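You operate a simulated robot arm through the tools that you are given. There is no shell and no other tool. Be economical: measure what you need, move in short steps, check, and stop when the job is done.

Carry out the task below with a simulated robot arm. There is one attempt and no reset: what you move stays moved.

JOB
Take the squeeze bottle from the door end of the mixing table and leave it on the tile there.

The check looks at the end state, three seconds after you hand in, the way a careful person would. Anything else that was tipped, shoved, dropped, spilled or broken makes it a failure.

ROBOT AND FRAMES
A 7-joint arm with a two-finger parallel gripper, fixed in place. Base frame: the origin is at the foot of the arm, x ahead of it, y to its left, z up; the work surface is at about z = 890. Readings come in mm, degrees, newtons and seconds.
With the tool pointing down near the work surface it reaches from about 300 to 700 mm from the base axis. Its first joint turns from -66.0 to 66.0 degrees. Payload 1.57 kg.
The tool frame sits at the grasp point between the pads (the TCP): z along the fingers, y along the line on which they close. The tips reach 30 mm beyond it. Largest opening 110 mm; finger width 24, thickness 12; the body of the gripper, 48 by 112 mm, starts 78 mm behind the TCP.
Orientation is that of the tool frame in the base frame, as a unit quaternion [w, x, y, z]. With the fingers straight down and closing along the base's y, the tool's x points along the base's -x, its y along +y and its z along -z.

CONTROLS
- The arm moves only by the tool apply_moves. Its argument "increments" is a list of rows, each an object (a shift or turn left out is 0, a gripper value left out holds the last) with "travel": the shift along the tool's x, y, z in mm, a list of three; "angular": the turn, a rotation vector about the tool's x, y, z in degrees, a list of three; "claw": the finger opening in mm, from 0 to 110. In form: [{"travel": [tx, ty, tz], "angular": [ax, ay, az], "claw": claw}, ...]. A call has 1 to 20 rows; each row shifts and turns the commanded pose from where the row before left it, along the tool's axes as they then stand. A row lasts 0.2 s, in which the tool goes at most 50 mm and 8.6 degrees; a call with a longer step from one row to the next is refused whole, and so is a gripper value outside its range. Where a pose cannot be reached the arm comes as near as it can. A force on the tool above 40 N (or 10 N above the force at the start of the call, whichever is more), or a blocked arm, ends the call early, and 0.2 s more pass. The fingers move at their own pace (about 108 mm/s each) and stop on an object; they squeeze with about 31 N. The grip force told is the motor's: it shows also when the fingers shut on nothing. Time passes only in rows, and 0.2 s behind the last, so rows that do not move let the fingers close. It gives the time, the measured TCP pose, the force on the tool (base axes), the opening and the grip force at its end, in the units of the frame above (readings bear some noise), and new pictures: "show" is both (left out), scene, wrist or none.
- Cameras (640 x 400 px; columns grow to the right, rows downward): "scene" is fixed at [168.5, -416.8, 1399.6]; the picture's right is [0.68, -0.74, 0.00], its down [-0.40, -0.37, -0.84] and it looks along [0.61, 0.57, -0.55] (base axes); focal length 342 px, centre (320, 200). "wrist" rides on the gripper at [70, 16, -141] in the tool frame; the picture's right is [-0.23, 0.97, 0.00], its down [-0.86, -0.20, -0.48] and it looks along [-0.47, -0.11, 0.88] (tool axes); focal length 222 px, centre (320, 200). There is no depth. A picture from a camera that has moved, and an enlarged one, comes with that camera's place and axes in the base frame and with its lens. The place of the scene camera against the robot may be out by one fixed shift of up to 25 mm in any direction.
- enlarge(camera, box): a new picture of the part [left, top, right, bottom] of that camera's present view, enlarged. No time passes.
- finish_job(): hands the job in; it is judged then, once.

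Go step by step. Nothing tells you positions but the pictures and the camera data: compare them with the known pose of the tool, close in by small moves and look again before you grip or let go. The budget is 90 turns and 170 pictures, counting those below and the enlarged ones. Unless the task says otherwise, let go and move clear before handing in, and close with one line.

The tools are called after ">>>" as name(argument=value, ...) on one line, values as JSON. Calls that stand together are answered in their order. apply_moves: Moves the arm, as the interface text tells. Its arguments: {"type":"object","properties":{"increments":{"type":"array","items":{"type":"object","properties":{"travel":{"type":"array","items":{"type":"number"}},"angular":{"type":"array","items":{"type":"number"}},"claw":{"type":"number"}}}},"show":{"type":"string","enum":["both","scene","wrist","none"]}},"required":["increments"]} The other tools are called the same way: enlarge (camera, box) takes an enlarged picture of a part of a camera's view; finish_job () hands the job in.

At the start:

```text
t: 0.0
eef_pos: [375.5, -19.7, 1123.8]
ee_rot: [0.0, 0.0, 1.0, -0.001]
force: [-1.1, 0.2, -0.2]
finger_gap: 110.3
gripper_force: 0.0
```

scene: 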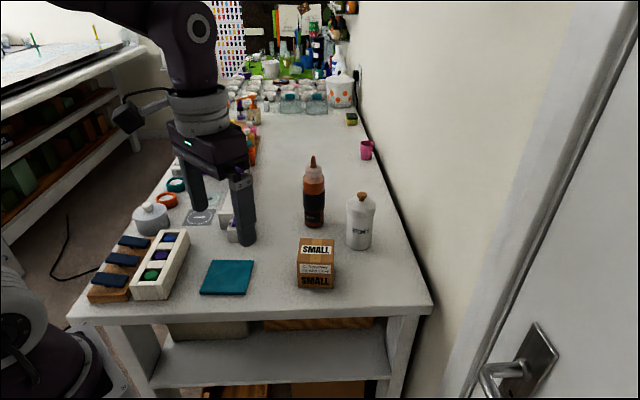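
wrist: 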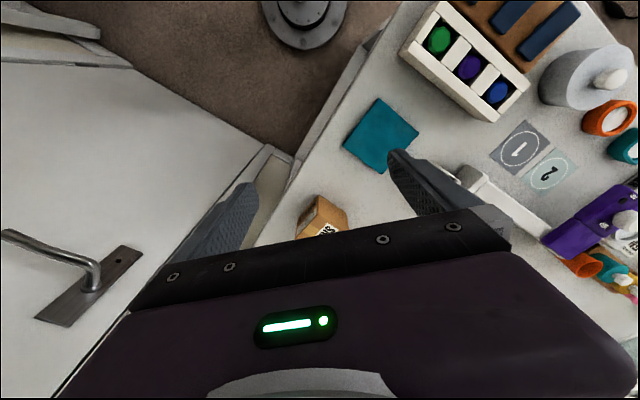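

I see a teal tile, a brown-filled nozzle bottle, a white bottle and a small box at the door end. I'll look closer first.

>>> enlarge(camera="scene", box=[180, 140, 420, 300])

>>> enlarge(camera="scene", box=[200, 40, 400, 165])

```text
2.50 times, centred on (300, 220) of scene
camera zoom: at [168.5, -416.8, 1399.6], right [0.68, -0.74, 0.0], down [-0.4, -0.37, -0.84], along [0.61, 0.57, -0.55], focal length 854 px, centre (370, 150)
```

zoom: 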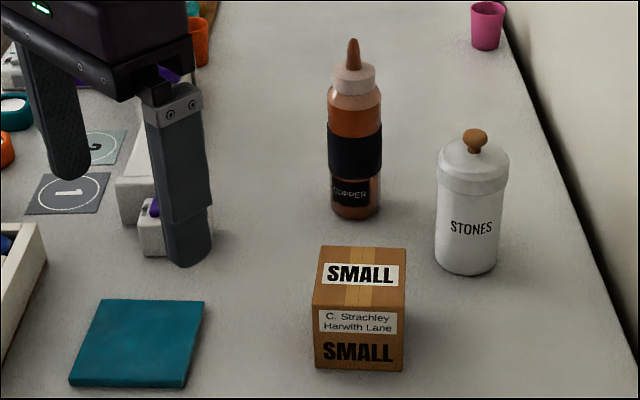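

```text
3.20 times, centred on (300, 102) of scene
camera zoom: at [168.5, -416.8, 1399.6], right [0.68, -0.74, 0.0], down [-0.4, -0.37, -0.84], along [0.61, 0.57, -0.55], focal length 1093 px, centre (384, 512)
```

zoom: 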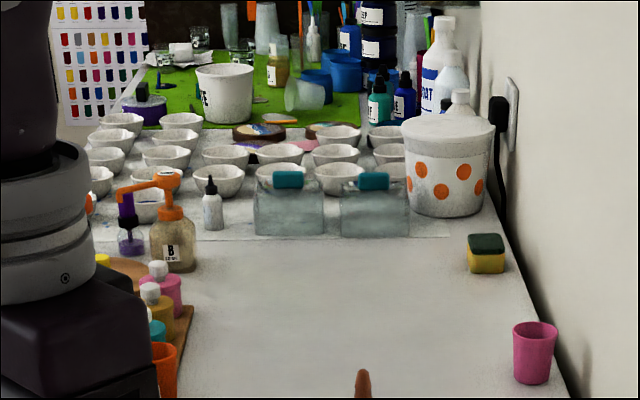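

The copper bottle is the squeeze bottle, roughly at (650, 60), and the tile is near (400, 60). I'll move up and forward for a wrist view of the bottle.

>>> apply_moves(increments=[{"travel": [-38, 20, -9]}, {"travel": [-38, 20, -9]}, {"travel": [-38, 20, -9]}, {"travel": [-38, 20, -9]}, {}])

```text
t: 1.2
eef_pos: [528.3, 62.2, 1160.9]
ee_rot: [-0.001, 0.0, 1.0, 0.0]
force: [0.9, -0.6, 0.1]
finger_gap: 110.2
gripper_force: 0.0
camera wrist: at [458.8, 79.7, 1303.4], right [0.23, 0.97, 0.0], down [0.86, -0.2, 0.48], along [0.47, -0.11, -0.88], focal length 222 px, centre (320, 200)
```

scene: 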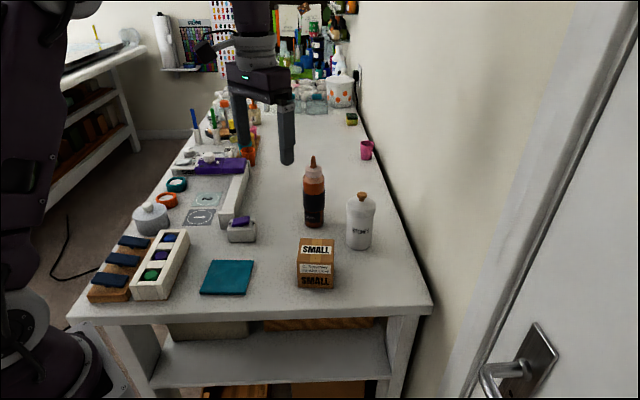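
wrist: 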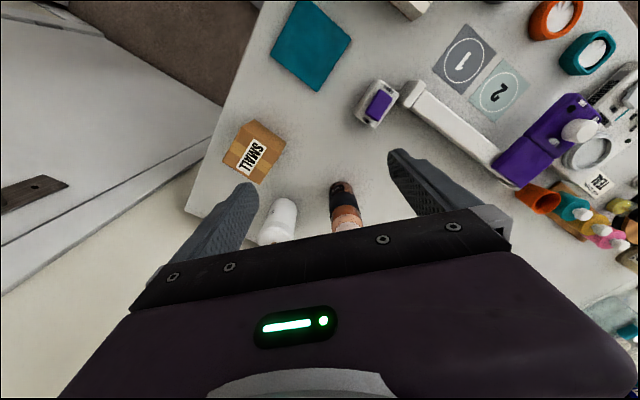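

Wrist and scene views agree with a scene shift of about (+10, +24): bottle near (659, 77), tile near (407, 76). I'll go above the bottle, still higher than the nozzle, and check.

>>> apply_moves(increments=[{"travel": [-43.5, 5, 0]}, {"travel": [-43.5, 5, 0]}, {"travel": [-43.5, 5, 0]}, {}])

```text
t: 2.2
eef_pos: [620.0, 78.4, 1155.4]
ee_rot: [0.0, 0.001, 1.0, 0.0]
force: [-0.1, -0.9, -0.1]
finger_gap: 110.1
gripper_force: 0.0
out of reach, approached as far as the arm can: row 3
camera wrist: at [550.6, 94.4, 1297.4], right [0.23, 0.97, 0.0], down [0.86, -0.2, 0.48], along [0.47, -0.11, -0.88], focal length 222 px, centre (320, 200)
```

scene: 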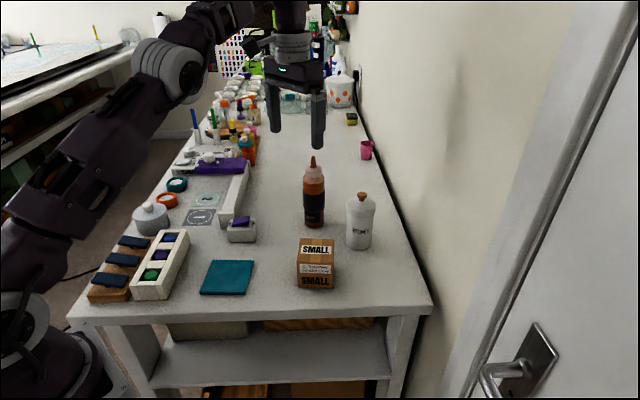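
wrist: 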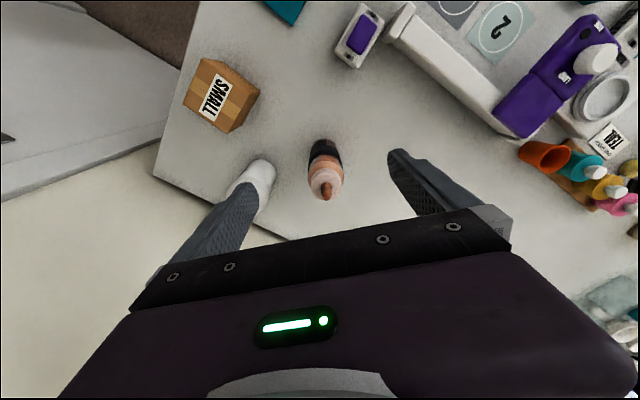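

Straight above the bottle is out of reach this high, so I'll back off, go down to grip height, then slide forward with the open fingers either side of the bottle (the gripper body stays above the nozzle). First a close look and back off.

>>> enlarge(camera="wrist", box=[240, 110, 400, 210])

>>> apply_moves(increments=[{"travel": [35, 0, 0]}, {"travel": [35, 0, 0]}, {}], show="wrist")

```text
4.00 times, centred on (320, 160) of wrist
camera zoom: at [550.6, 94.4, 1297.4], right [0.23, 0.97, 0.0], down [0.86, -0.2, 0.48], along [0.47, -0.11, -0.88], focal length 888 px, centre (320, 360)
```

zoom: 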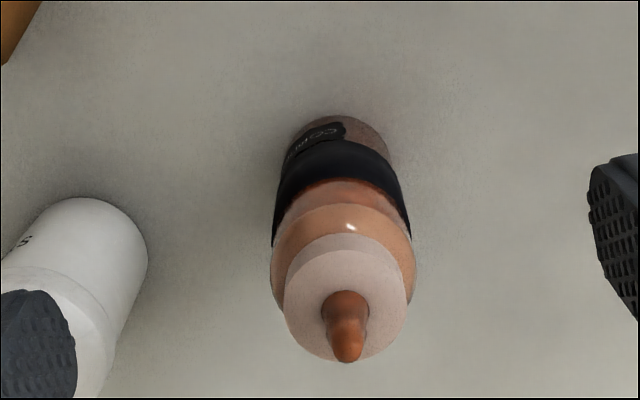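

```text
t: 3.0
eef_pos: [549.3, 77.8, 1155.0]
ee_rot: [0.0, 0.0, 1.0, 0.0]
force: [-0.1, -0.8, 1.4]
finger_gap: 109.8
gripper_force: 0.0
camera wrist: at [479.8, 95.3, 1296.8], right [0.23, 0.97, 0.0], down [0.85, -0.2, 0.48], along [0.47, -0.11, -0.88], focal length 222 px, centre (320, 200)
```

wrist: 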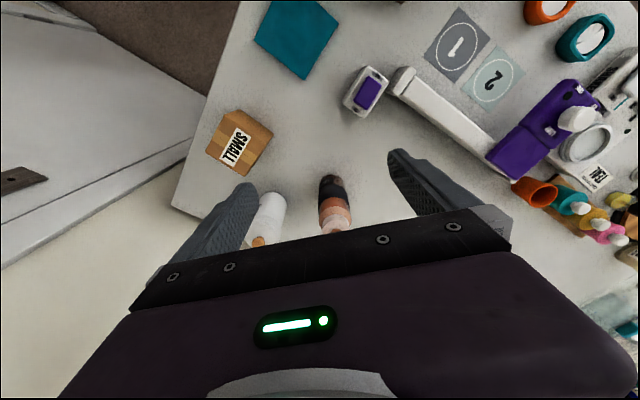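

Bottle axis is about (671, 77), nozzle top about z 1066. Descending to z≈998 well short of the bottle.

>>> apply_moves(increments=[{"travel": [0, 0, 39]}, {"travel": [0, 0, 39]}, {"travel": [0, 0, 39]}, {"travel": [0, 0, 38]}, {}])

```text
t: 4.2
eef_pos: [551.8, 78.7, 999.2]
ee_rot: [0.001, 0.0, 1.0, 0.0]
force: [-0.5, -0.5, 0.1]
finger_gap: 110.1
gripper_force: 0.1
camera wrist: at [481.0, 94.9, 1141.6], right [0.23, 0.97, 0.0], down [0.86, -0.2, 0.48], along [0.47, -0.11, -0.88], focal length 222 px, centre (320, 200)
```

scene: 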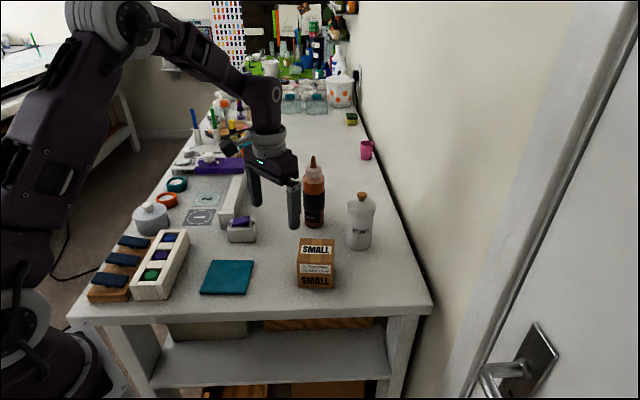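
wrist: 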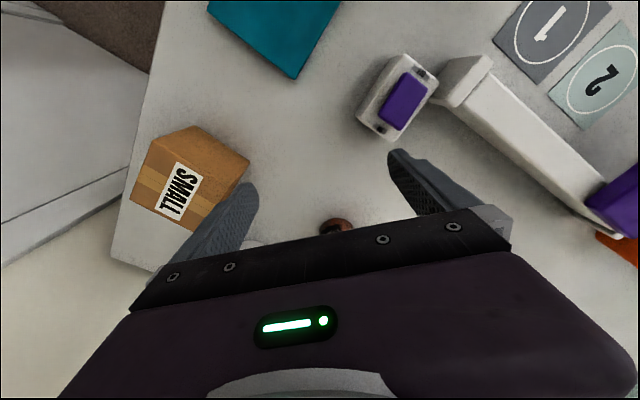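

The bottle sits centred ahead between the fingers. I'll slide forward part way and check.

>>> apply_moves(increments=[{"travel": [-30, 0, 0]}, {"travel": [-30, 0, 0]}, {}])

>>> enlarge(camera="scene", box=[220, 120, 380, 220])

```text
t: 5.0
eef_pos: [609.3, 79.5, 999.7]
ee_rot: [0.0, -0.001, 1.0, 0.0]
force: [-0.5, 0.2, 0.2]
finger_gap: 110.0
gripper_force: 0.1
camera wrist: at [539.6, 96.4, 1141.8], right [0.23, 0.97, 0.0], down [0.86, -0.2, 0.48], along [0.47, -0.11, -0.88], focal length 222 px, centre (320, 200)
```

scene: 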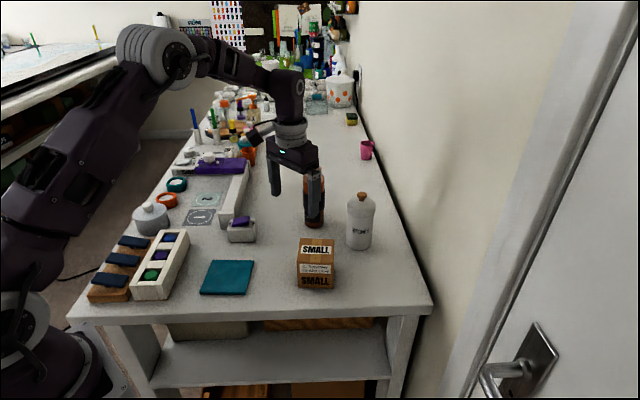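
wrist: 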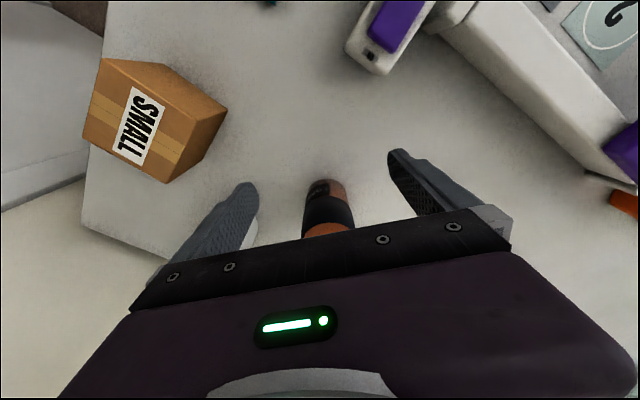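

```text
4.00 times, centred on (300, 170) of scene
camera zoom: at [168.5, -416.8, 1399.6], right [0.68, -0.74, 0.0], down [-0.4, -0.37, -0.84], along [0.61, 0.57, -0.55], focal length 1367 px, centre (400, 320)
```

zoom: 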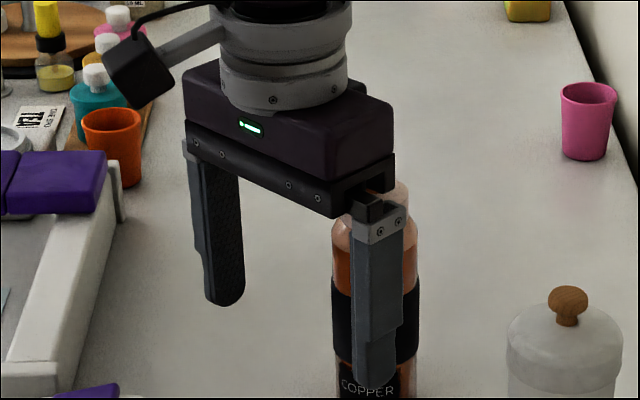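

Aligned. Raising 4 mm for nozzle clearance, then sliding forward in small steps.

>>> apply_moves(increments=[{"travel": [-6, 0, -4]}, {"travel": [-12, 0, 0]}, {"travel": [-12, 0, 0]}, {}])

>>> enlarge(camera="scene", box=[240, 130, 400, 230])

```text
t: 6.0
eef_pos: [640.1, 79.3, 1003.3]
ee_rot: [0.0, 0.0, 1.0, -0.001]
force: [-0.6, 0.9, 0.0]
finger_gap: 110.1
gripper_force: 0.1
camera wrist: at [569.1, 95.8, 1144.6], right [0.23, 0.97, 0.0], down [0.86, -0.2, 0.48], along [0.47, -0.11, -0.88], focal length 222 px, centre (320, 200)
```

scene: 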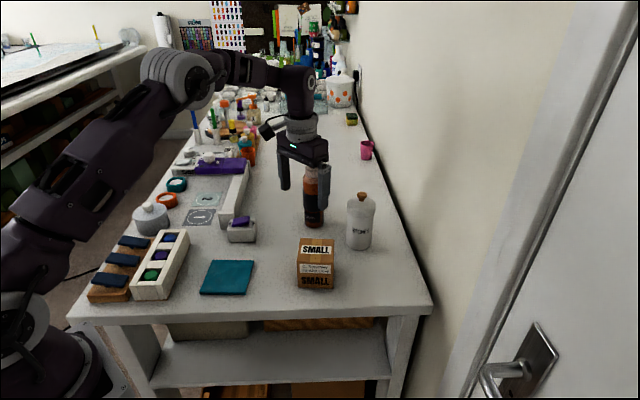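
wrist: 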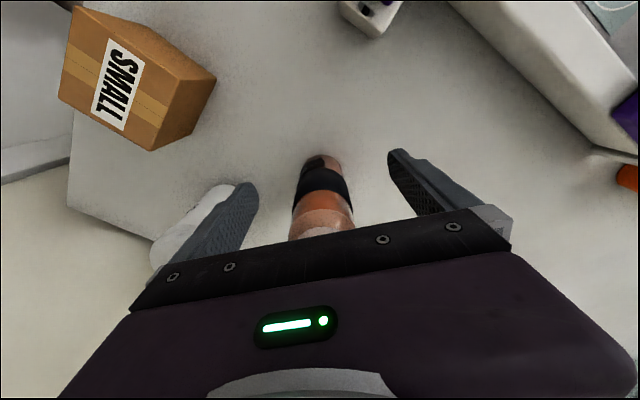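

```text
4.00 times, centred on (320, 180) of scene
camera zoom: at [168.5, -416.8, 1399.6], right [0.68, -0.74, 0.0], down [-0.4, -0.37, -0.84], along [0.61, 0.57, -0.55], focal length 1367 px, centre (320, 280)
```

zoom: 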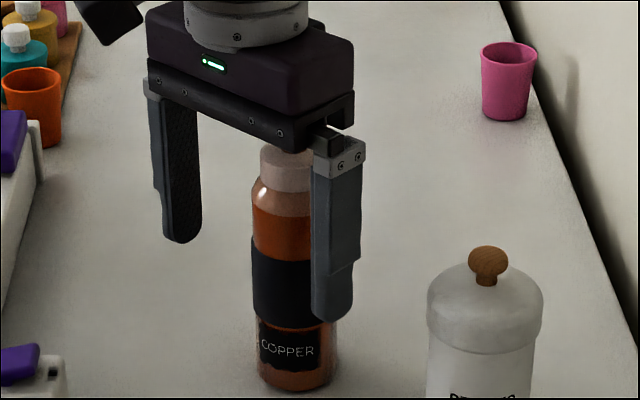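

Fingers are straddling the bottle. I'll raise 5 mm more for nozzle margin and go on to the bottle axis.

>>> apply_moves(increments=[{"travel": [0, 0, -5]}, {"travel": [-8, 0, 0]}, {"travel": [-8, 0, 0]}, {"travel": [-8, 0, 0]}, {"travel": [-8, 0, 0]}, {}])

>>> enlarge(camera="scene", box=[240, 130, 400, 230])

>>> enlarge(camera="wrist", box=[220, 100, 420, 240])

```text
t: 7.4
eef_pos: [672.1, 78.1, 1007.3]
ee_rot: [0.001, 0.0, 1.0, 0.0]
force: [-0.7, 0.3, 0.3]
finger_gap: 110.0
gripper_force: 0.1
camera wrist: at [602.1, 95.1, 1149.8], right [0.23, 0.97, 0.0], down [0.86, -0.2, 0.48], along [0.47, -0.11, -0.88], focal length 222 px, centre (320, 200)
```

scene: 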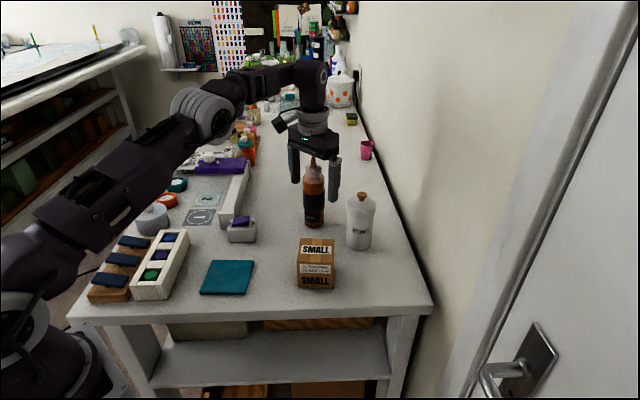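
wrist: 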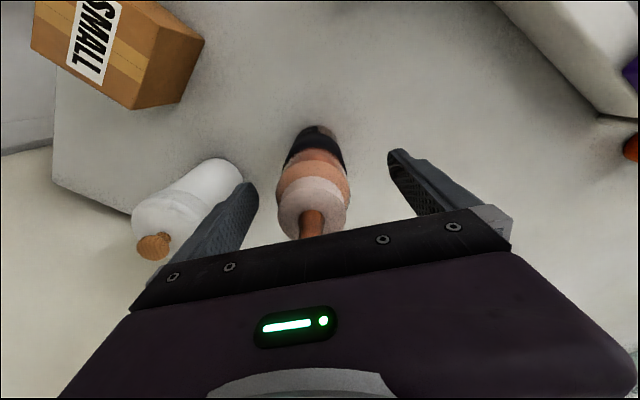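

```text
4.00 times, centred on (320, 180) of scene
camera zoom: at [168.5, -416.8, 1399.6], right [0.68, -0.74, 0.0], down [-0.4, -0.37, -0.84], along [0.61, 0.57, -0.55], focal length 1367 px, centre (320, 280)
```

zoom: 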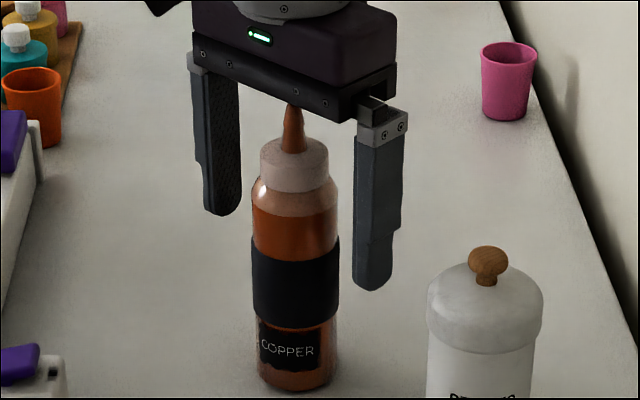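

```text
2.86 times, centred on (320, 170) of wrist
camera zoom: at [602.1, 95.1, 1149.8], right [0.23, 0.97, 0.0], down [0.86, -0.2, 0.48], along [0.47, -0.11, -0.88], focal length 635 px, centre (320, 286)
```

zoom: 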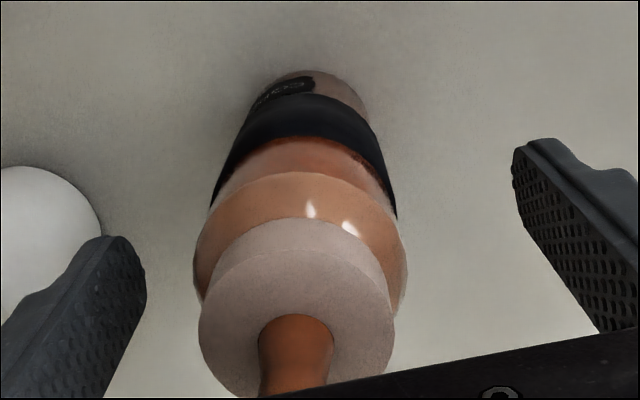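

The fingers look centred; I want to check the nozzle tip against the underside of the gripper before closing.

>>> enlarge(camera="scene", box=[290, 140, 346, 175])

```text
11.43 times, centred on (318, 158) of scene
camera zoom: at [168.5, -416.8, 1399.6], right [0.68, -0.74, 0.0], down [-0.4, -0.37, -0.84], along [0.61, 0.57, -0.55], focal length 3905 px, centre (343, 686)
```

zoom: 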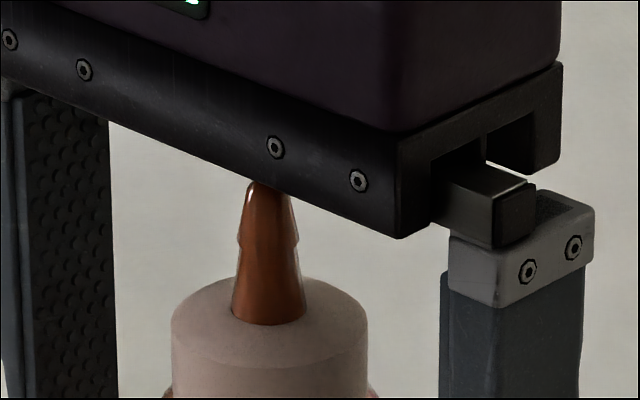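

Tip is under the gripper with some clearance. Lowering 4 mm for more pad contact, then closing.

>>> apply_moves(increments=[{"travel": [0, 0, 2]}, {"travel": [0, 0, 2]}, {}, {"claw": 30}, {}, {}, {}])

>>> enlarge(camera="scene", box=[240, 130, 400, 230])

```text
t: 9.0
eef_pos: [672.0, 78.9, 1003.8]
ee_rot: [0.0, 0.0, 1.0, -0.001]
force: [0.4, 0.0, 1.1]
finger_gap: 51.3
gripper_force: 30.8
camera wrist: at [601.8, 95.5, 1146.2], right [0.23, 0.97, 0.0], down [0.85, -0.2, 0.48], along [0.47, -0.11, -0.88], focal length 222 px, centre (320, 200)
```

scene: 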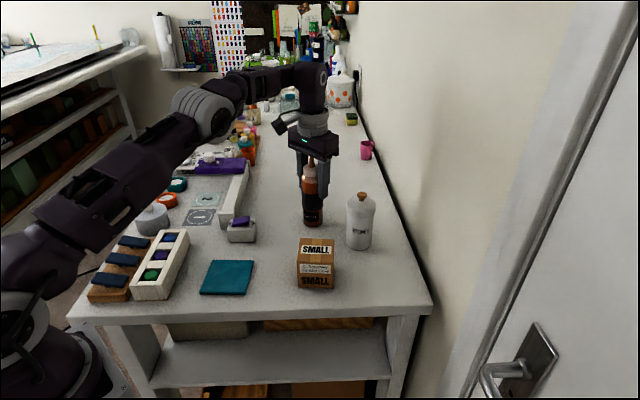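
wrist: 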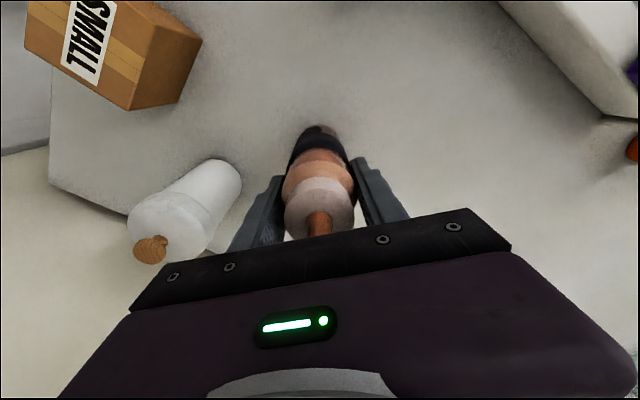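

```text
4.00 times, centred on (320, 180) of scene
camera zoom: at [168.5, -416.8, 1399.6], right [0.68, -0.74, 0.0], down [-0.4, -0.37, -0.84], along [0.61, 0.57, -0.55], focal length 1367 px, centre (320, 280)
```

zoom: 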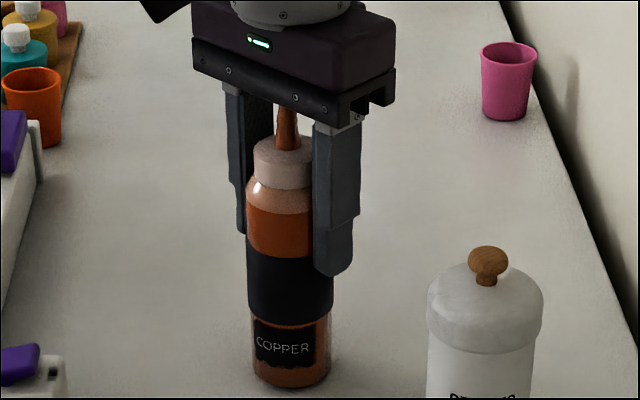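

The fingers stopped at 51 mm, the bottle's diameter, with 31 N. A small lift test next.

>>> apply_moves(increments=[{"travel": [0, 0, -5]}, {"travel": [2, 0, -10]}, {"travel": [5, 0, -10]}, {}])

>>> enlarge(camera="scene", box=[240, 130, 400, 230])

```text
t: 10.0
eef_pos: [665.4, 79.3, 1029.3]
ee_rot: [0.0, 0.0, 1.0, 0.0]
force: [-0.3, 0.0, -2.0]
finger_gap: 51.3
gripper_force: 31.0
camera wrist: at [595.7, 95.8, 1170.6], right [0.23, 0.97, 0.0], down [0.85, -0.2, 0.48], along [0.47, -0.11, -0.88], focal length 222 px, centre (320, 200)
```

scene: 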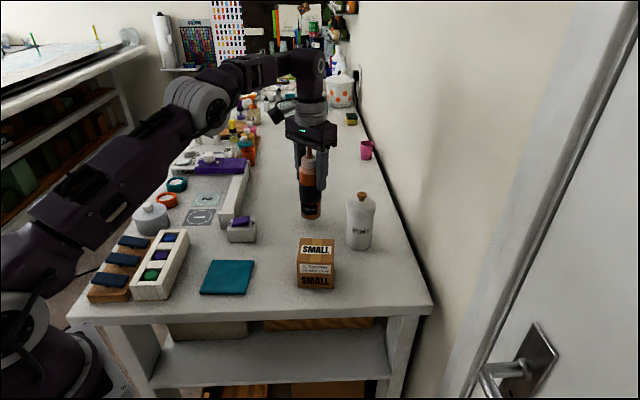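
wrist: 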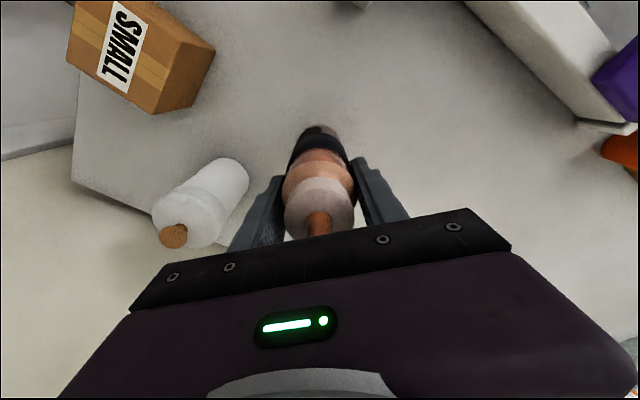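

```text
4.00 times, centred on (320, 180) of scene
camera zoom: at [168.6, -416.8, 1399.6], right [0.68, -0.74, 0.0], down [-0.4, -0.37, -0.84], along [0.61, 0.57, -0.55], focal length 1367 px, centre (320, 280)
```

zoom: 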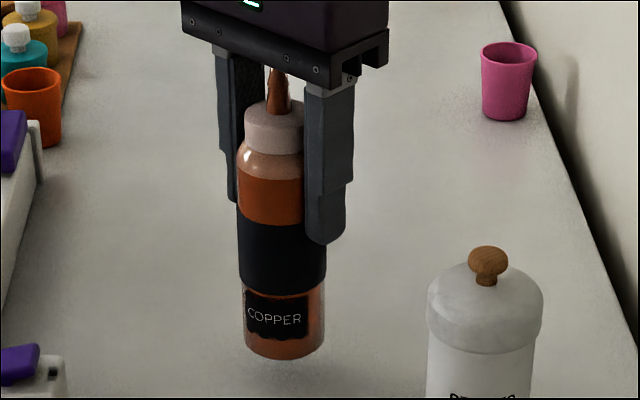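

It hangs upright with no slip. I'll carry it back and up toward the tile, stopping short to measure.

>>> apply_moves(increments=[{"travel": [15, 0, -20]}, {"travel": [25, 0, -20]}, {"travel": [32, 0, -15]}, {"travel": [32, 0, -10]}, {"travel": [32, 0, 0]}, {"travel": [32, 0, 0]}, {"travel": [25, 0, 0]}, {}])

```text
t: 11.8
eef_pos: [471.9, 80.2, 1093.1]
ee_rot: [-0.001, -0.001, 1.0, 0.0]
force: [0.3, 0.4, -2.8]
finger_gap: 51.4
gripper_force: 30.6
camera wrist: at [401.3, 96.9, 1235.0], right [0.23, 0.97, 0.0], down [0.85, -0.2, 0.48], along [0.47, -0.11, -0.88], focal length 222 px, centre (320, 200)
```

scene: 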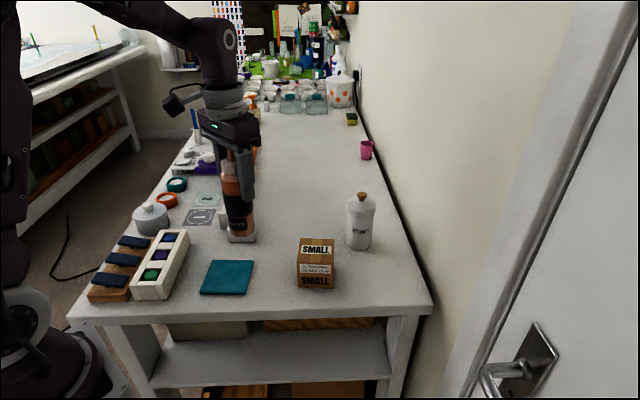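
wrist: 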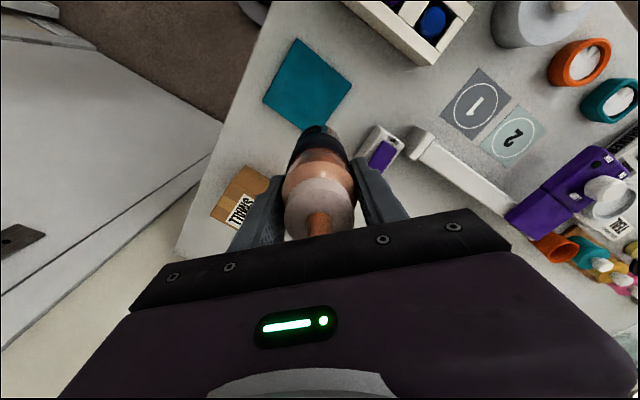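

Tile centre measures about (409, 71). Moving above it and lowering part way.

>>> apply_moves(increments=[{"travel": [30, -4, 0]}, {"travel": [30, -5, 0]}, {"travel": [0, 0, 25]}, {"travel": [0, 0, 25]}, {}])

>>> enlarge(camera="scene", box=[148, 200, 308, 300])

>>> enlarge(camera="wrist", box=[220, 80, 420, 205])

```text
t: 13.0
eef_pos: [412.8, 68.7, 1042.8]
ee_rot: [-0.001, 0.0, 1.0, 0.0]
force: [0.1, 0.8, -2.5]
finger_gap: 51.1
gripper_force: 31.0
camera wrist: at [342.6, 85.8, 1184.6], right [0.23, 0.97, 0.0], down [0.86, -0.2, 0.48], along [0.47, -0.11, -0.88], focal length 222 px, centre (320, 200)
```

scene: 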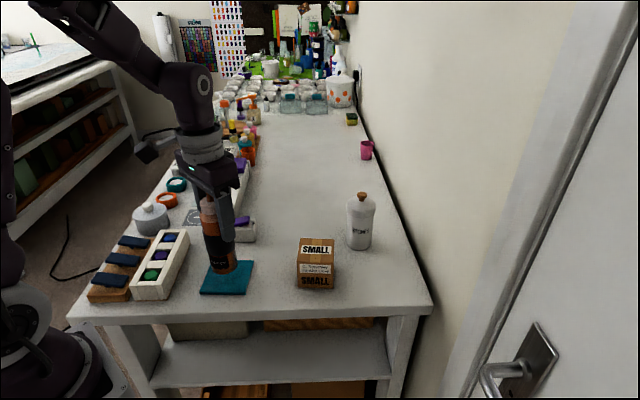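
wrist: 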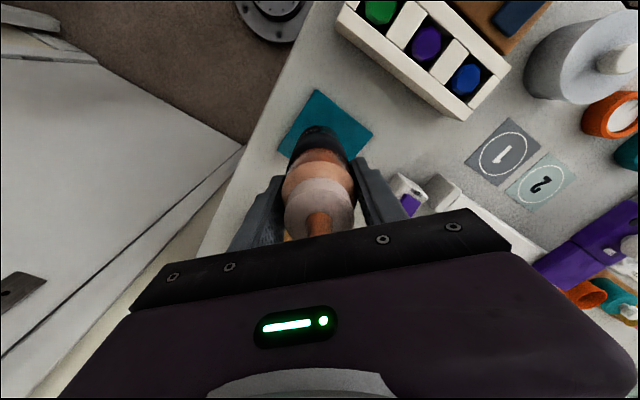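

```text
4.00 times, centred on (228, 250) of scene
camera zoom: at [168.5, -416.8, 1399.6], right [0.68, -0.74, 0.0], down [-0.4, -0.37, -0.84], along [0.61, 0.57, -0.55], focal length 1367 px, centre (688, 0)
```

zoom: 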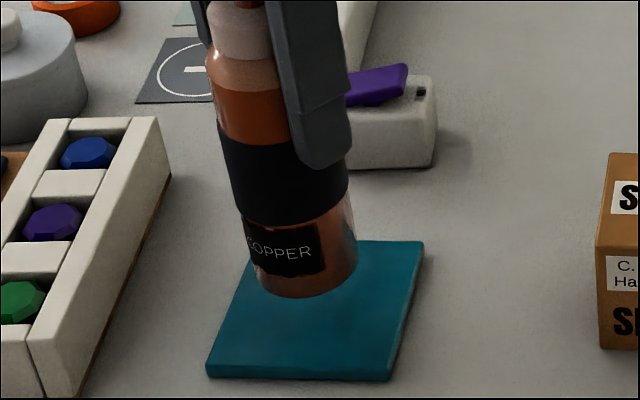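

```text
3.20 times, centred on (320, 142) of wrist
camera zoom: at [342.6, 85.8, 1184.6], right [0.23, 0.97, 0.0], down [0.86, -0.2, 0.48], along [0.47, -0.11, -0.88], focal length 711 px, centre (320, 384)
```

zoom: 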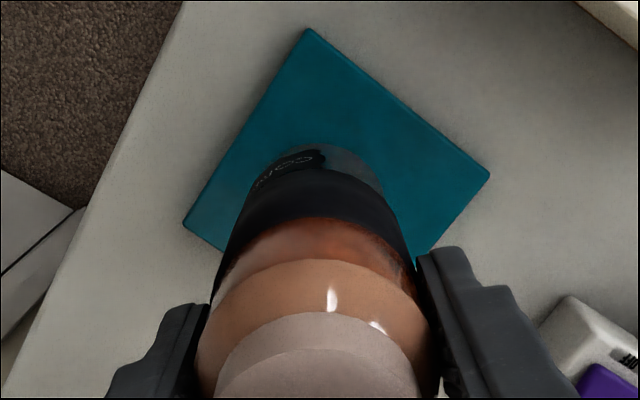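

The bottle is slightly toward the near corner of the tile; I'll shift by about (+6, +6) and lower to just above it.

>>> apply_moves(increments=[{"travel": [-6, 6, 0]}, {"travel": [0, 0, 12]}, {"travel": [0, 0, 12]}, {}], show="none")

>>> enlarge(camera="scene", box=[148, 200, 308, 300])

>>> enlarge(camera="wrist", box=[220, 80, 420, 205])

```text
t: 14.0
eef_pos: [417.7, 76.5, 1019.3]
ee_rot: [0.0, 0.0, 1.0, 0.0]
force: [0.6, -0.2, -2.3]
finger_gap: 50.9
gripper_force: 30.7
```

```text
4.00 times, centred on (228, 250) of scene
camera zoom: at [168.5, -416.8, 1399.6], right [0.68, -0.74, 0.0], down [-0.4, -0.37, -0.84], along [0.61, 0.57, -0.55], focal length 1367 px, centre (688, 0)
```

zoom: 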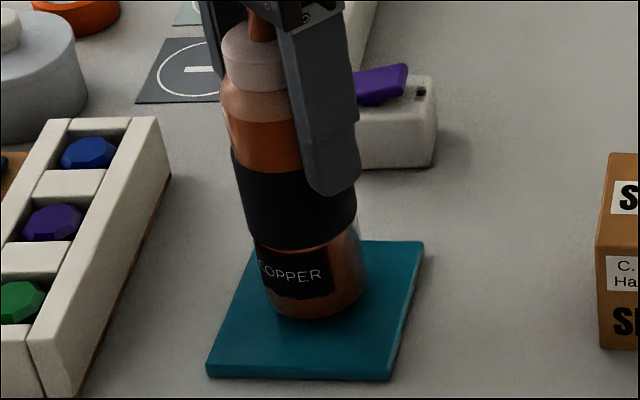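

```text
3.20 times, centred on (320, 142) of wrist
camera zoom: at [348.8, 92.8, 1160.7], right [0.23, 0.97, 0.0], down [0.86, -0.2, 0.48], along [0.47, -0.11, -0.88], focal length 711 px, centre (320, 384)
```

zoom: 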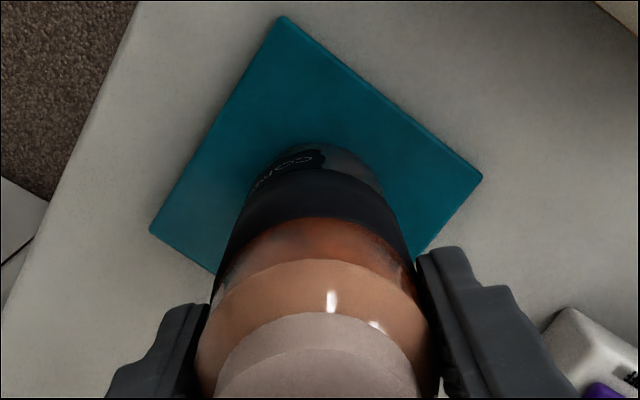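

Now the bottle lines up with the tile centre. Lowering in small steps until contact.

>>> apply_moves(increments=[{"travel": [0, 0, 4]}, {"travel": [0, 0, 2]}, {}], show="none")

>>> enlarge(camera="scene", box=[196, 240, 268, 300])

```text
t: 14.8
eef_pos: [416.8, 75.8, 1014.3]
ee_rot: [0.001, 0.0, 1.0, 0.0]
force: [0.2, -0.2, -2.1]
finger_gap: 50.9
gripper_force: 31.1
```

```text
6.67 times, centred on (232, 270) of scene
camera zoom: at [168.5, -416.8, 1399.6], right [0.68, -0.74, 0.0], down [-0.4, -0.37, -0.84], along [0.61, 0.57, -0.55], focal length 2278 px, centre (907, -267)
```

zoom: 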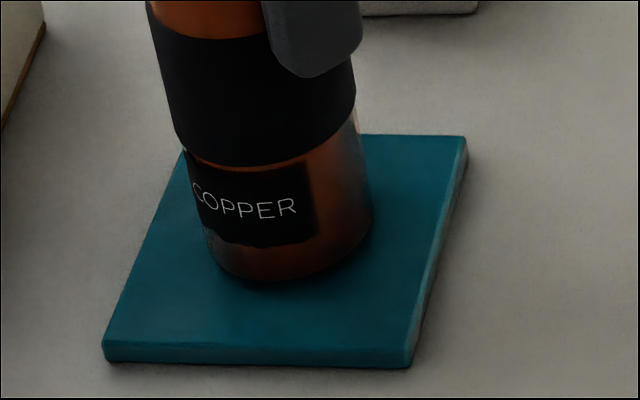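

>>> apply_moves(increments=[{"travel": [0, 0, 1.5]}, {"travel": [0, 0, 1]}, {}], show="none")

```text
t: 15.6
eef_pos: [416.8, 75.9, 1011.8]
ee_rot: [0.002, 0.0, 1.0, 0.001]
force: [-2.8, -2.1, 36.4]
finger_gap: 51.0
gripper_force: 30.9
```

Firm contact (36 N upward) at z≈1012. I'll ease back 0.8 mm and recheck before opening.

>>> apply_moves(increments=[{"travel": [0, 0, -0.8]}, {}], show="none")

```text
t: 16.2
eef_pos: [417.4, 74.6, 1012.8]
ee_rot: [0.002, 0.0, 1.0, 0.0]
force: [3.7, -1.9, 28.5]
finger_gap: 51.1
gripper_force: 30.8
```

>>> apply_moves(increments=[{"travel": [0, 0, -0.8]}, {}], show="none")

```text
t: 16.8
eef_pos: [416.2, 75.5, 1013.0]
ee_rot: [0.001, 0.0, 1.0, 0.0]
force: [4.3, -1.2, 13.8]
finger_gap: 50.8
gripper_force: 30.9
```

The bottle is pressed only lightly now; easing a touch more, then opening the fingers.

>>> apply_moves(increments=[{"travel": [0, 0, -0.6]}, {}, {"claw": 60}, {"claw": 80}, {"claw": 100}, {}])

>>> enlarge(camera="scene", box=[148, 180, 308, 300])

```text
t: 18.2
eef_pos: [417.8, 75.8, 1013.3]
ee_rot: [0.0, 0.0, 1.0, 0.0]
force: [-0.1, 0.6, -0.9]
finger_gap: 99.9
gripper_force: 0.0
camera wrist: at [347.5, 92.2, 1155.5], right [0.23, 0.97, 0.0], down [0.86, -0.2, 0.48], along [0.47, -0.11, -0.88], focal length 222 px, centre (320, 200)
```

scene: 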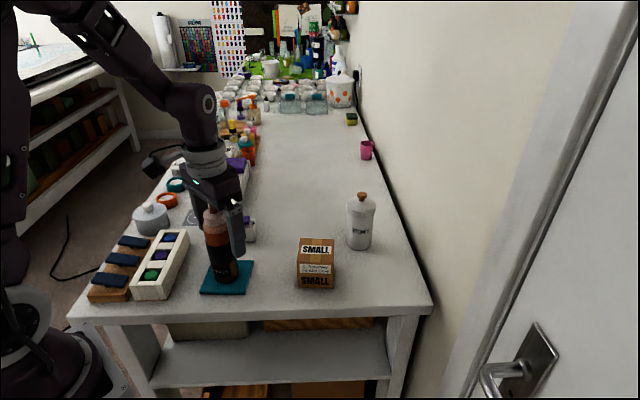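
wrist: 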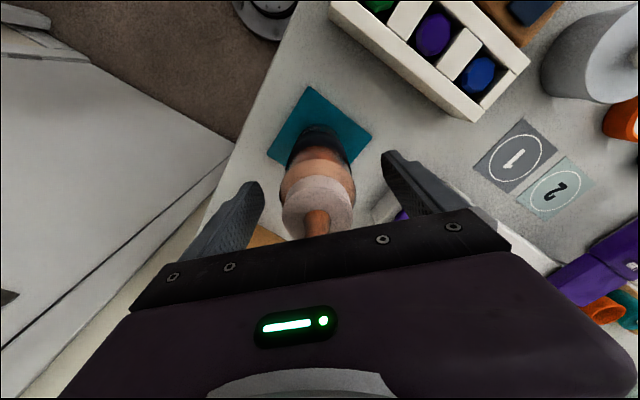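

```text
3.33 times, centred on (228, 240) of scene
camera zoom: at [168.5, -416.8, 1399.6], right [0.68, -0.74, 0.0], down [-0.4, -0.37, -0.84], along [0.61, 0.57, -0.55], focal length 1139 px, centre (627, 67)
```

zoom: 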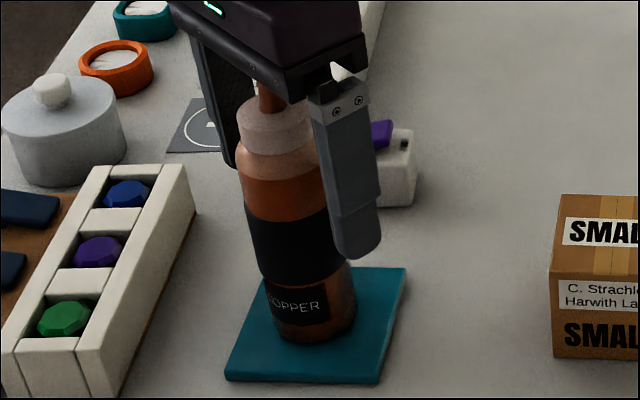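

Released, and the bottle stands on the tile. Rising straight up and checking.

>>> apply_moves(increments=[{"travel": [0, 0, -10]}, {"travel": [0, 0, -25]}, {"travel": [0, 0, -35]}, {"travel": [0, 0, -35]}, {"travel": [0, 0, -35]}, {}, {}])

>>> enlarge(camera="scene", box=[148, 180, 308, 300])

```text
t: 19.8
eef_pos: [417.5, 75.3, 1151.3]
ee_rot: [-0.001, 0.0, 1.0, 0.0]
force: [-0.2, 0.4, -0.6]
finger_gap: 99.9
gripper_force: 0.0
camera wrist: at [348.1, 92.4, 1294.1], right [0.23, 0.97, 0.0], down [0.86, -0.2, 0.48], along [0.47, -0.11, -0.88], focal length 222 px, centre (320, 200)
```

scene: 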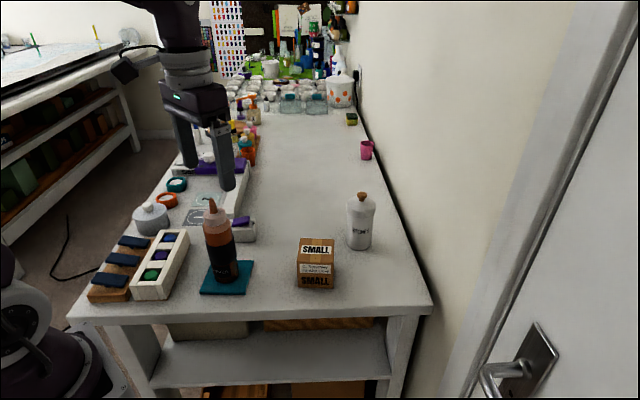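
wrist: 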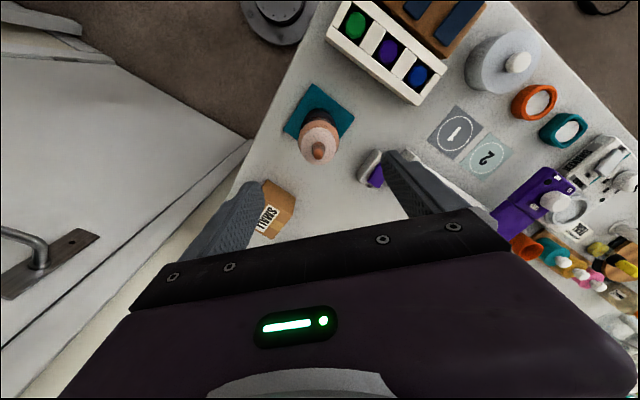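

```text
3.33 times, centred on (228, 240) of scene
camera zoom: at [168.5, -416.8, 1399.6], right [0.68, -0.74, 0.0], down [-0.4, -0.37, -0.84], along [0.61, 0.57, -0.55], focal length 1139 px, centre (627, 67)
```

zoom: 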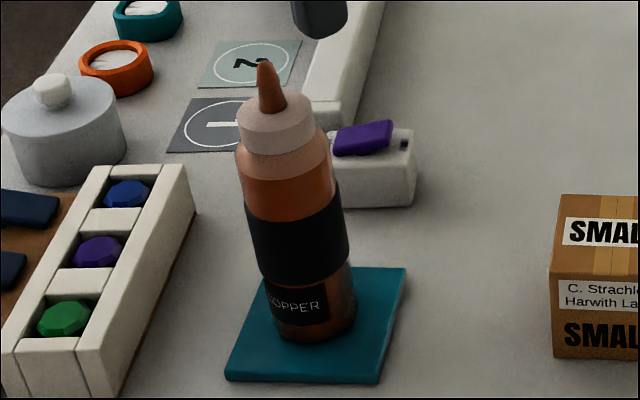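

The bottle stands upright on the tile, the gripper is clear and nothing else has moved. Handing in.

>>> finish_job()

```text
The job is handed in.
```

The copper squeeze bottle is standing upright near the centre of the teal tile. The gripper has let go and moved clear, and the pictures show nothing else disturbed.
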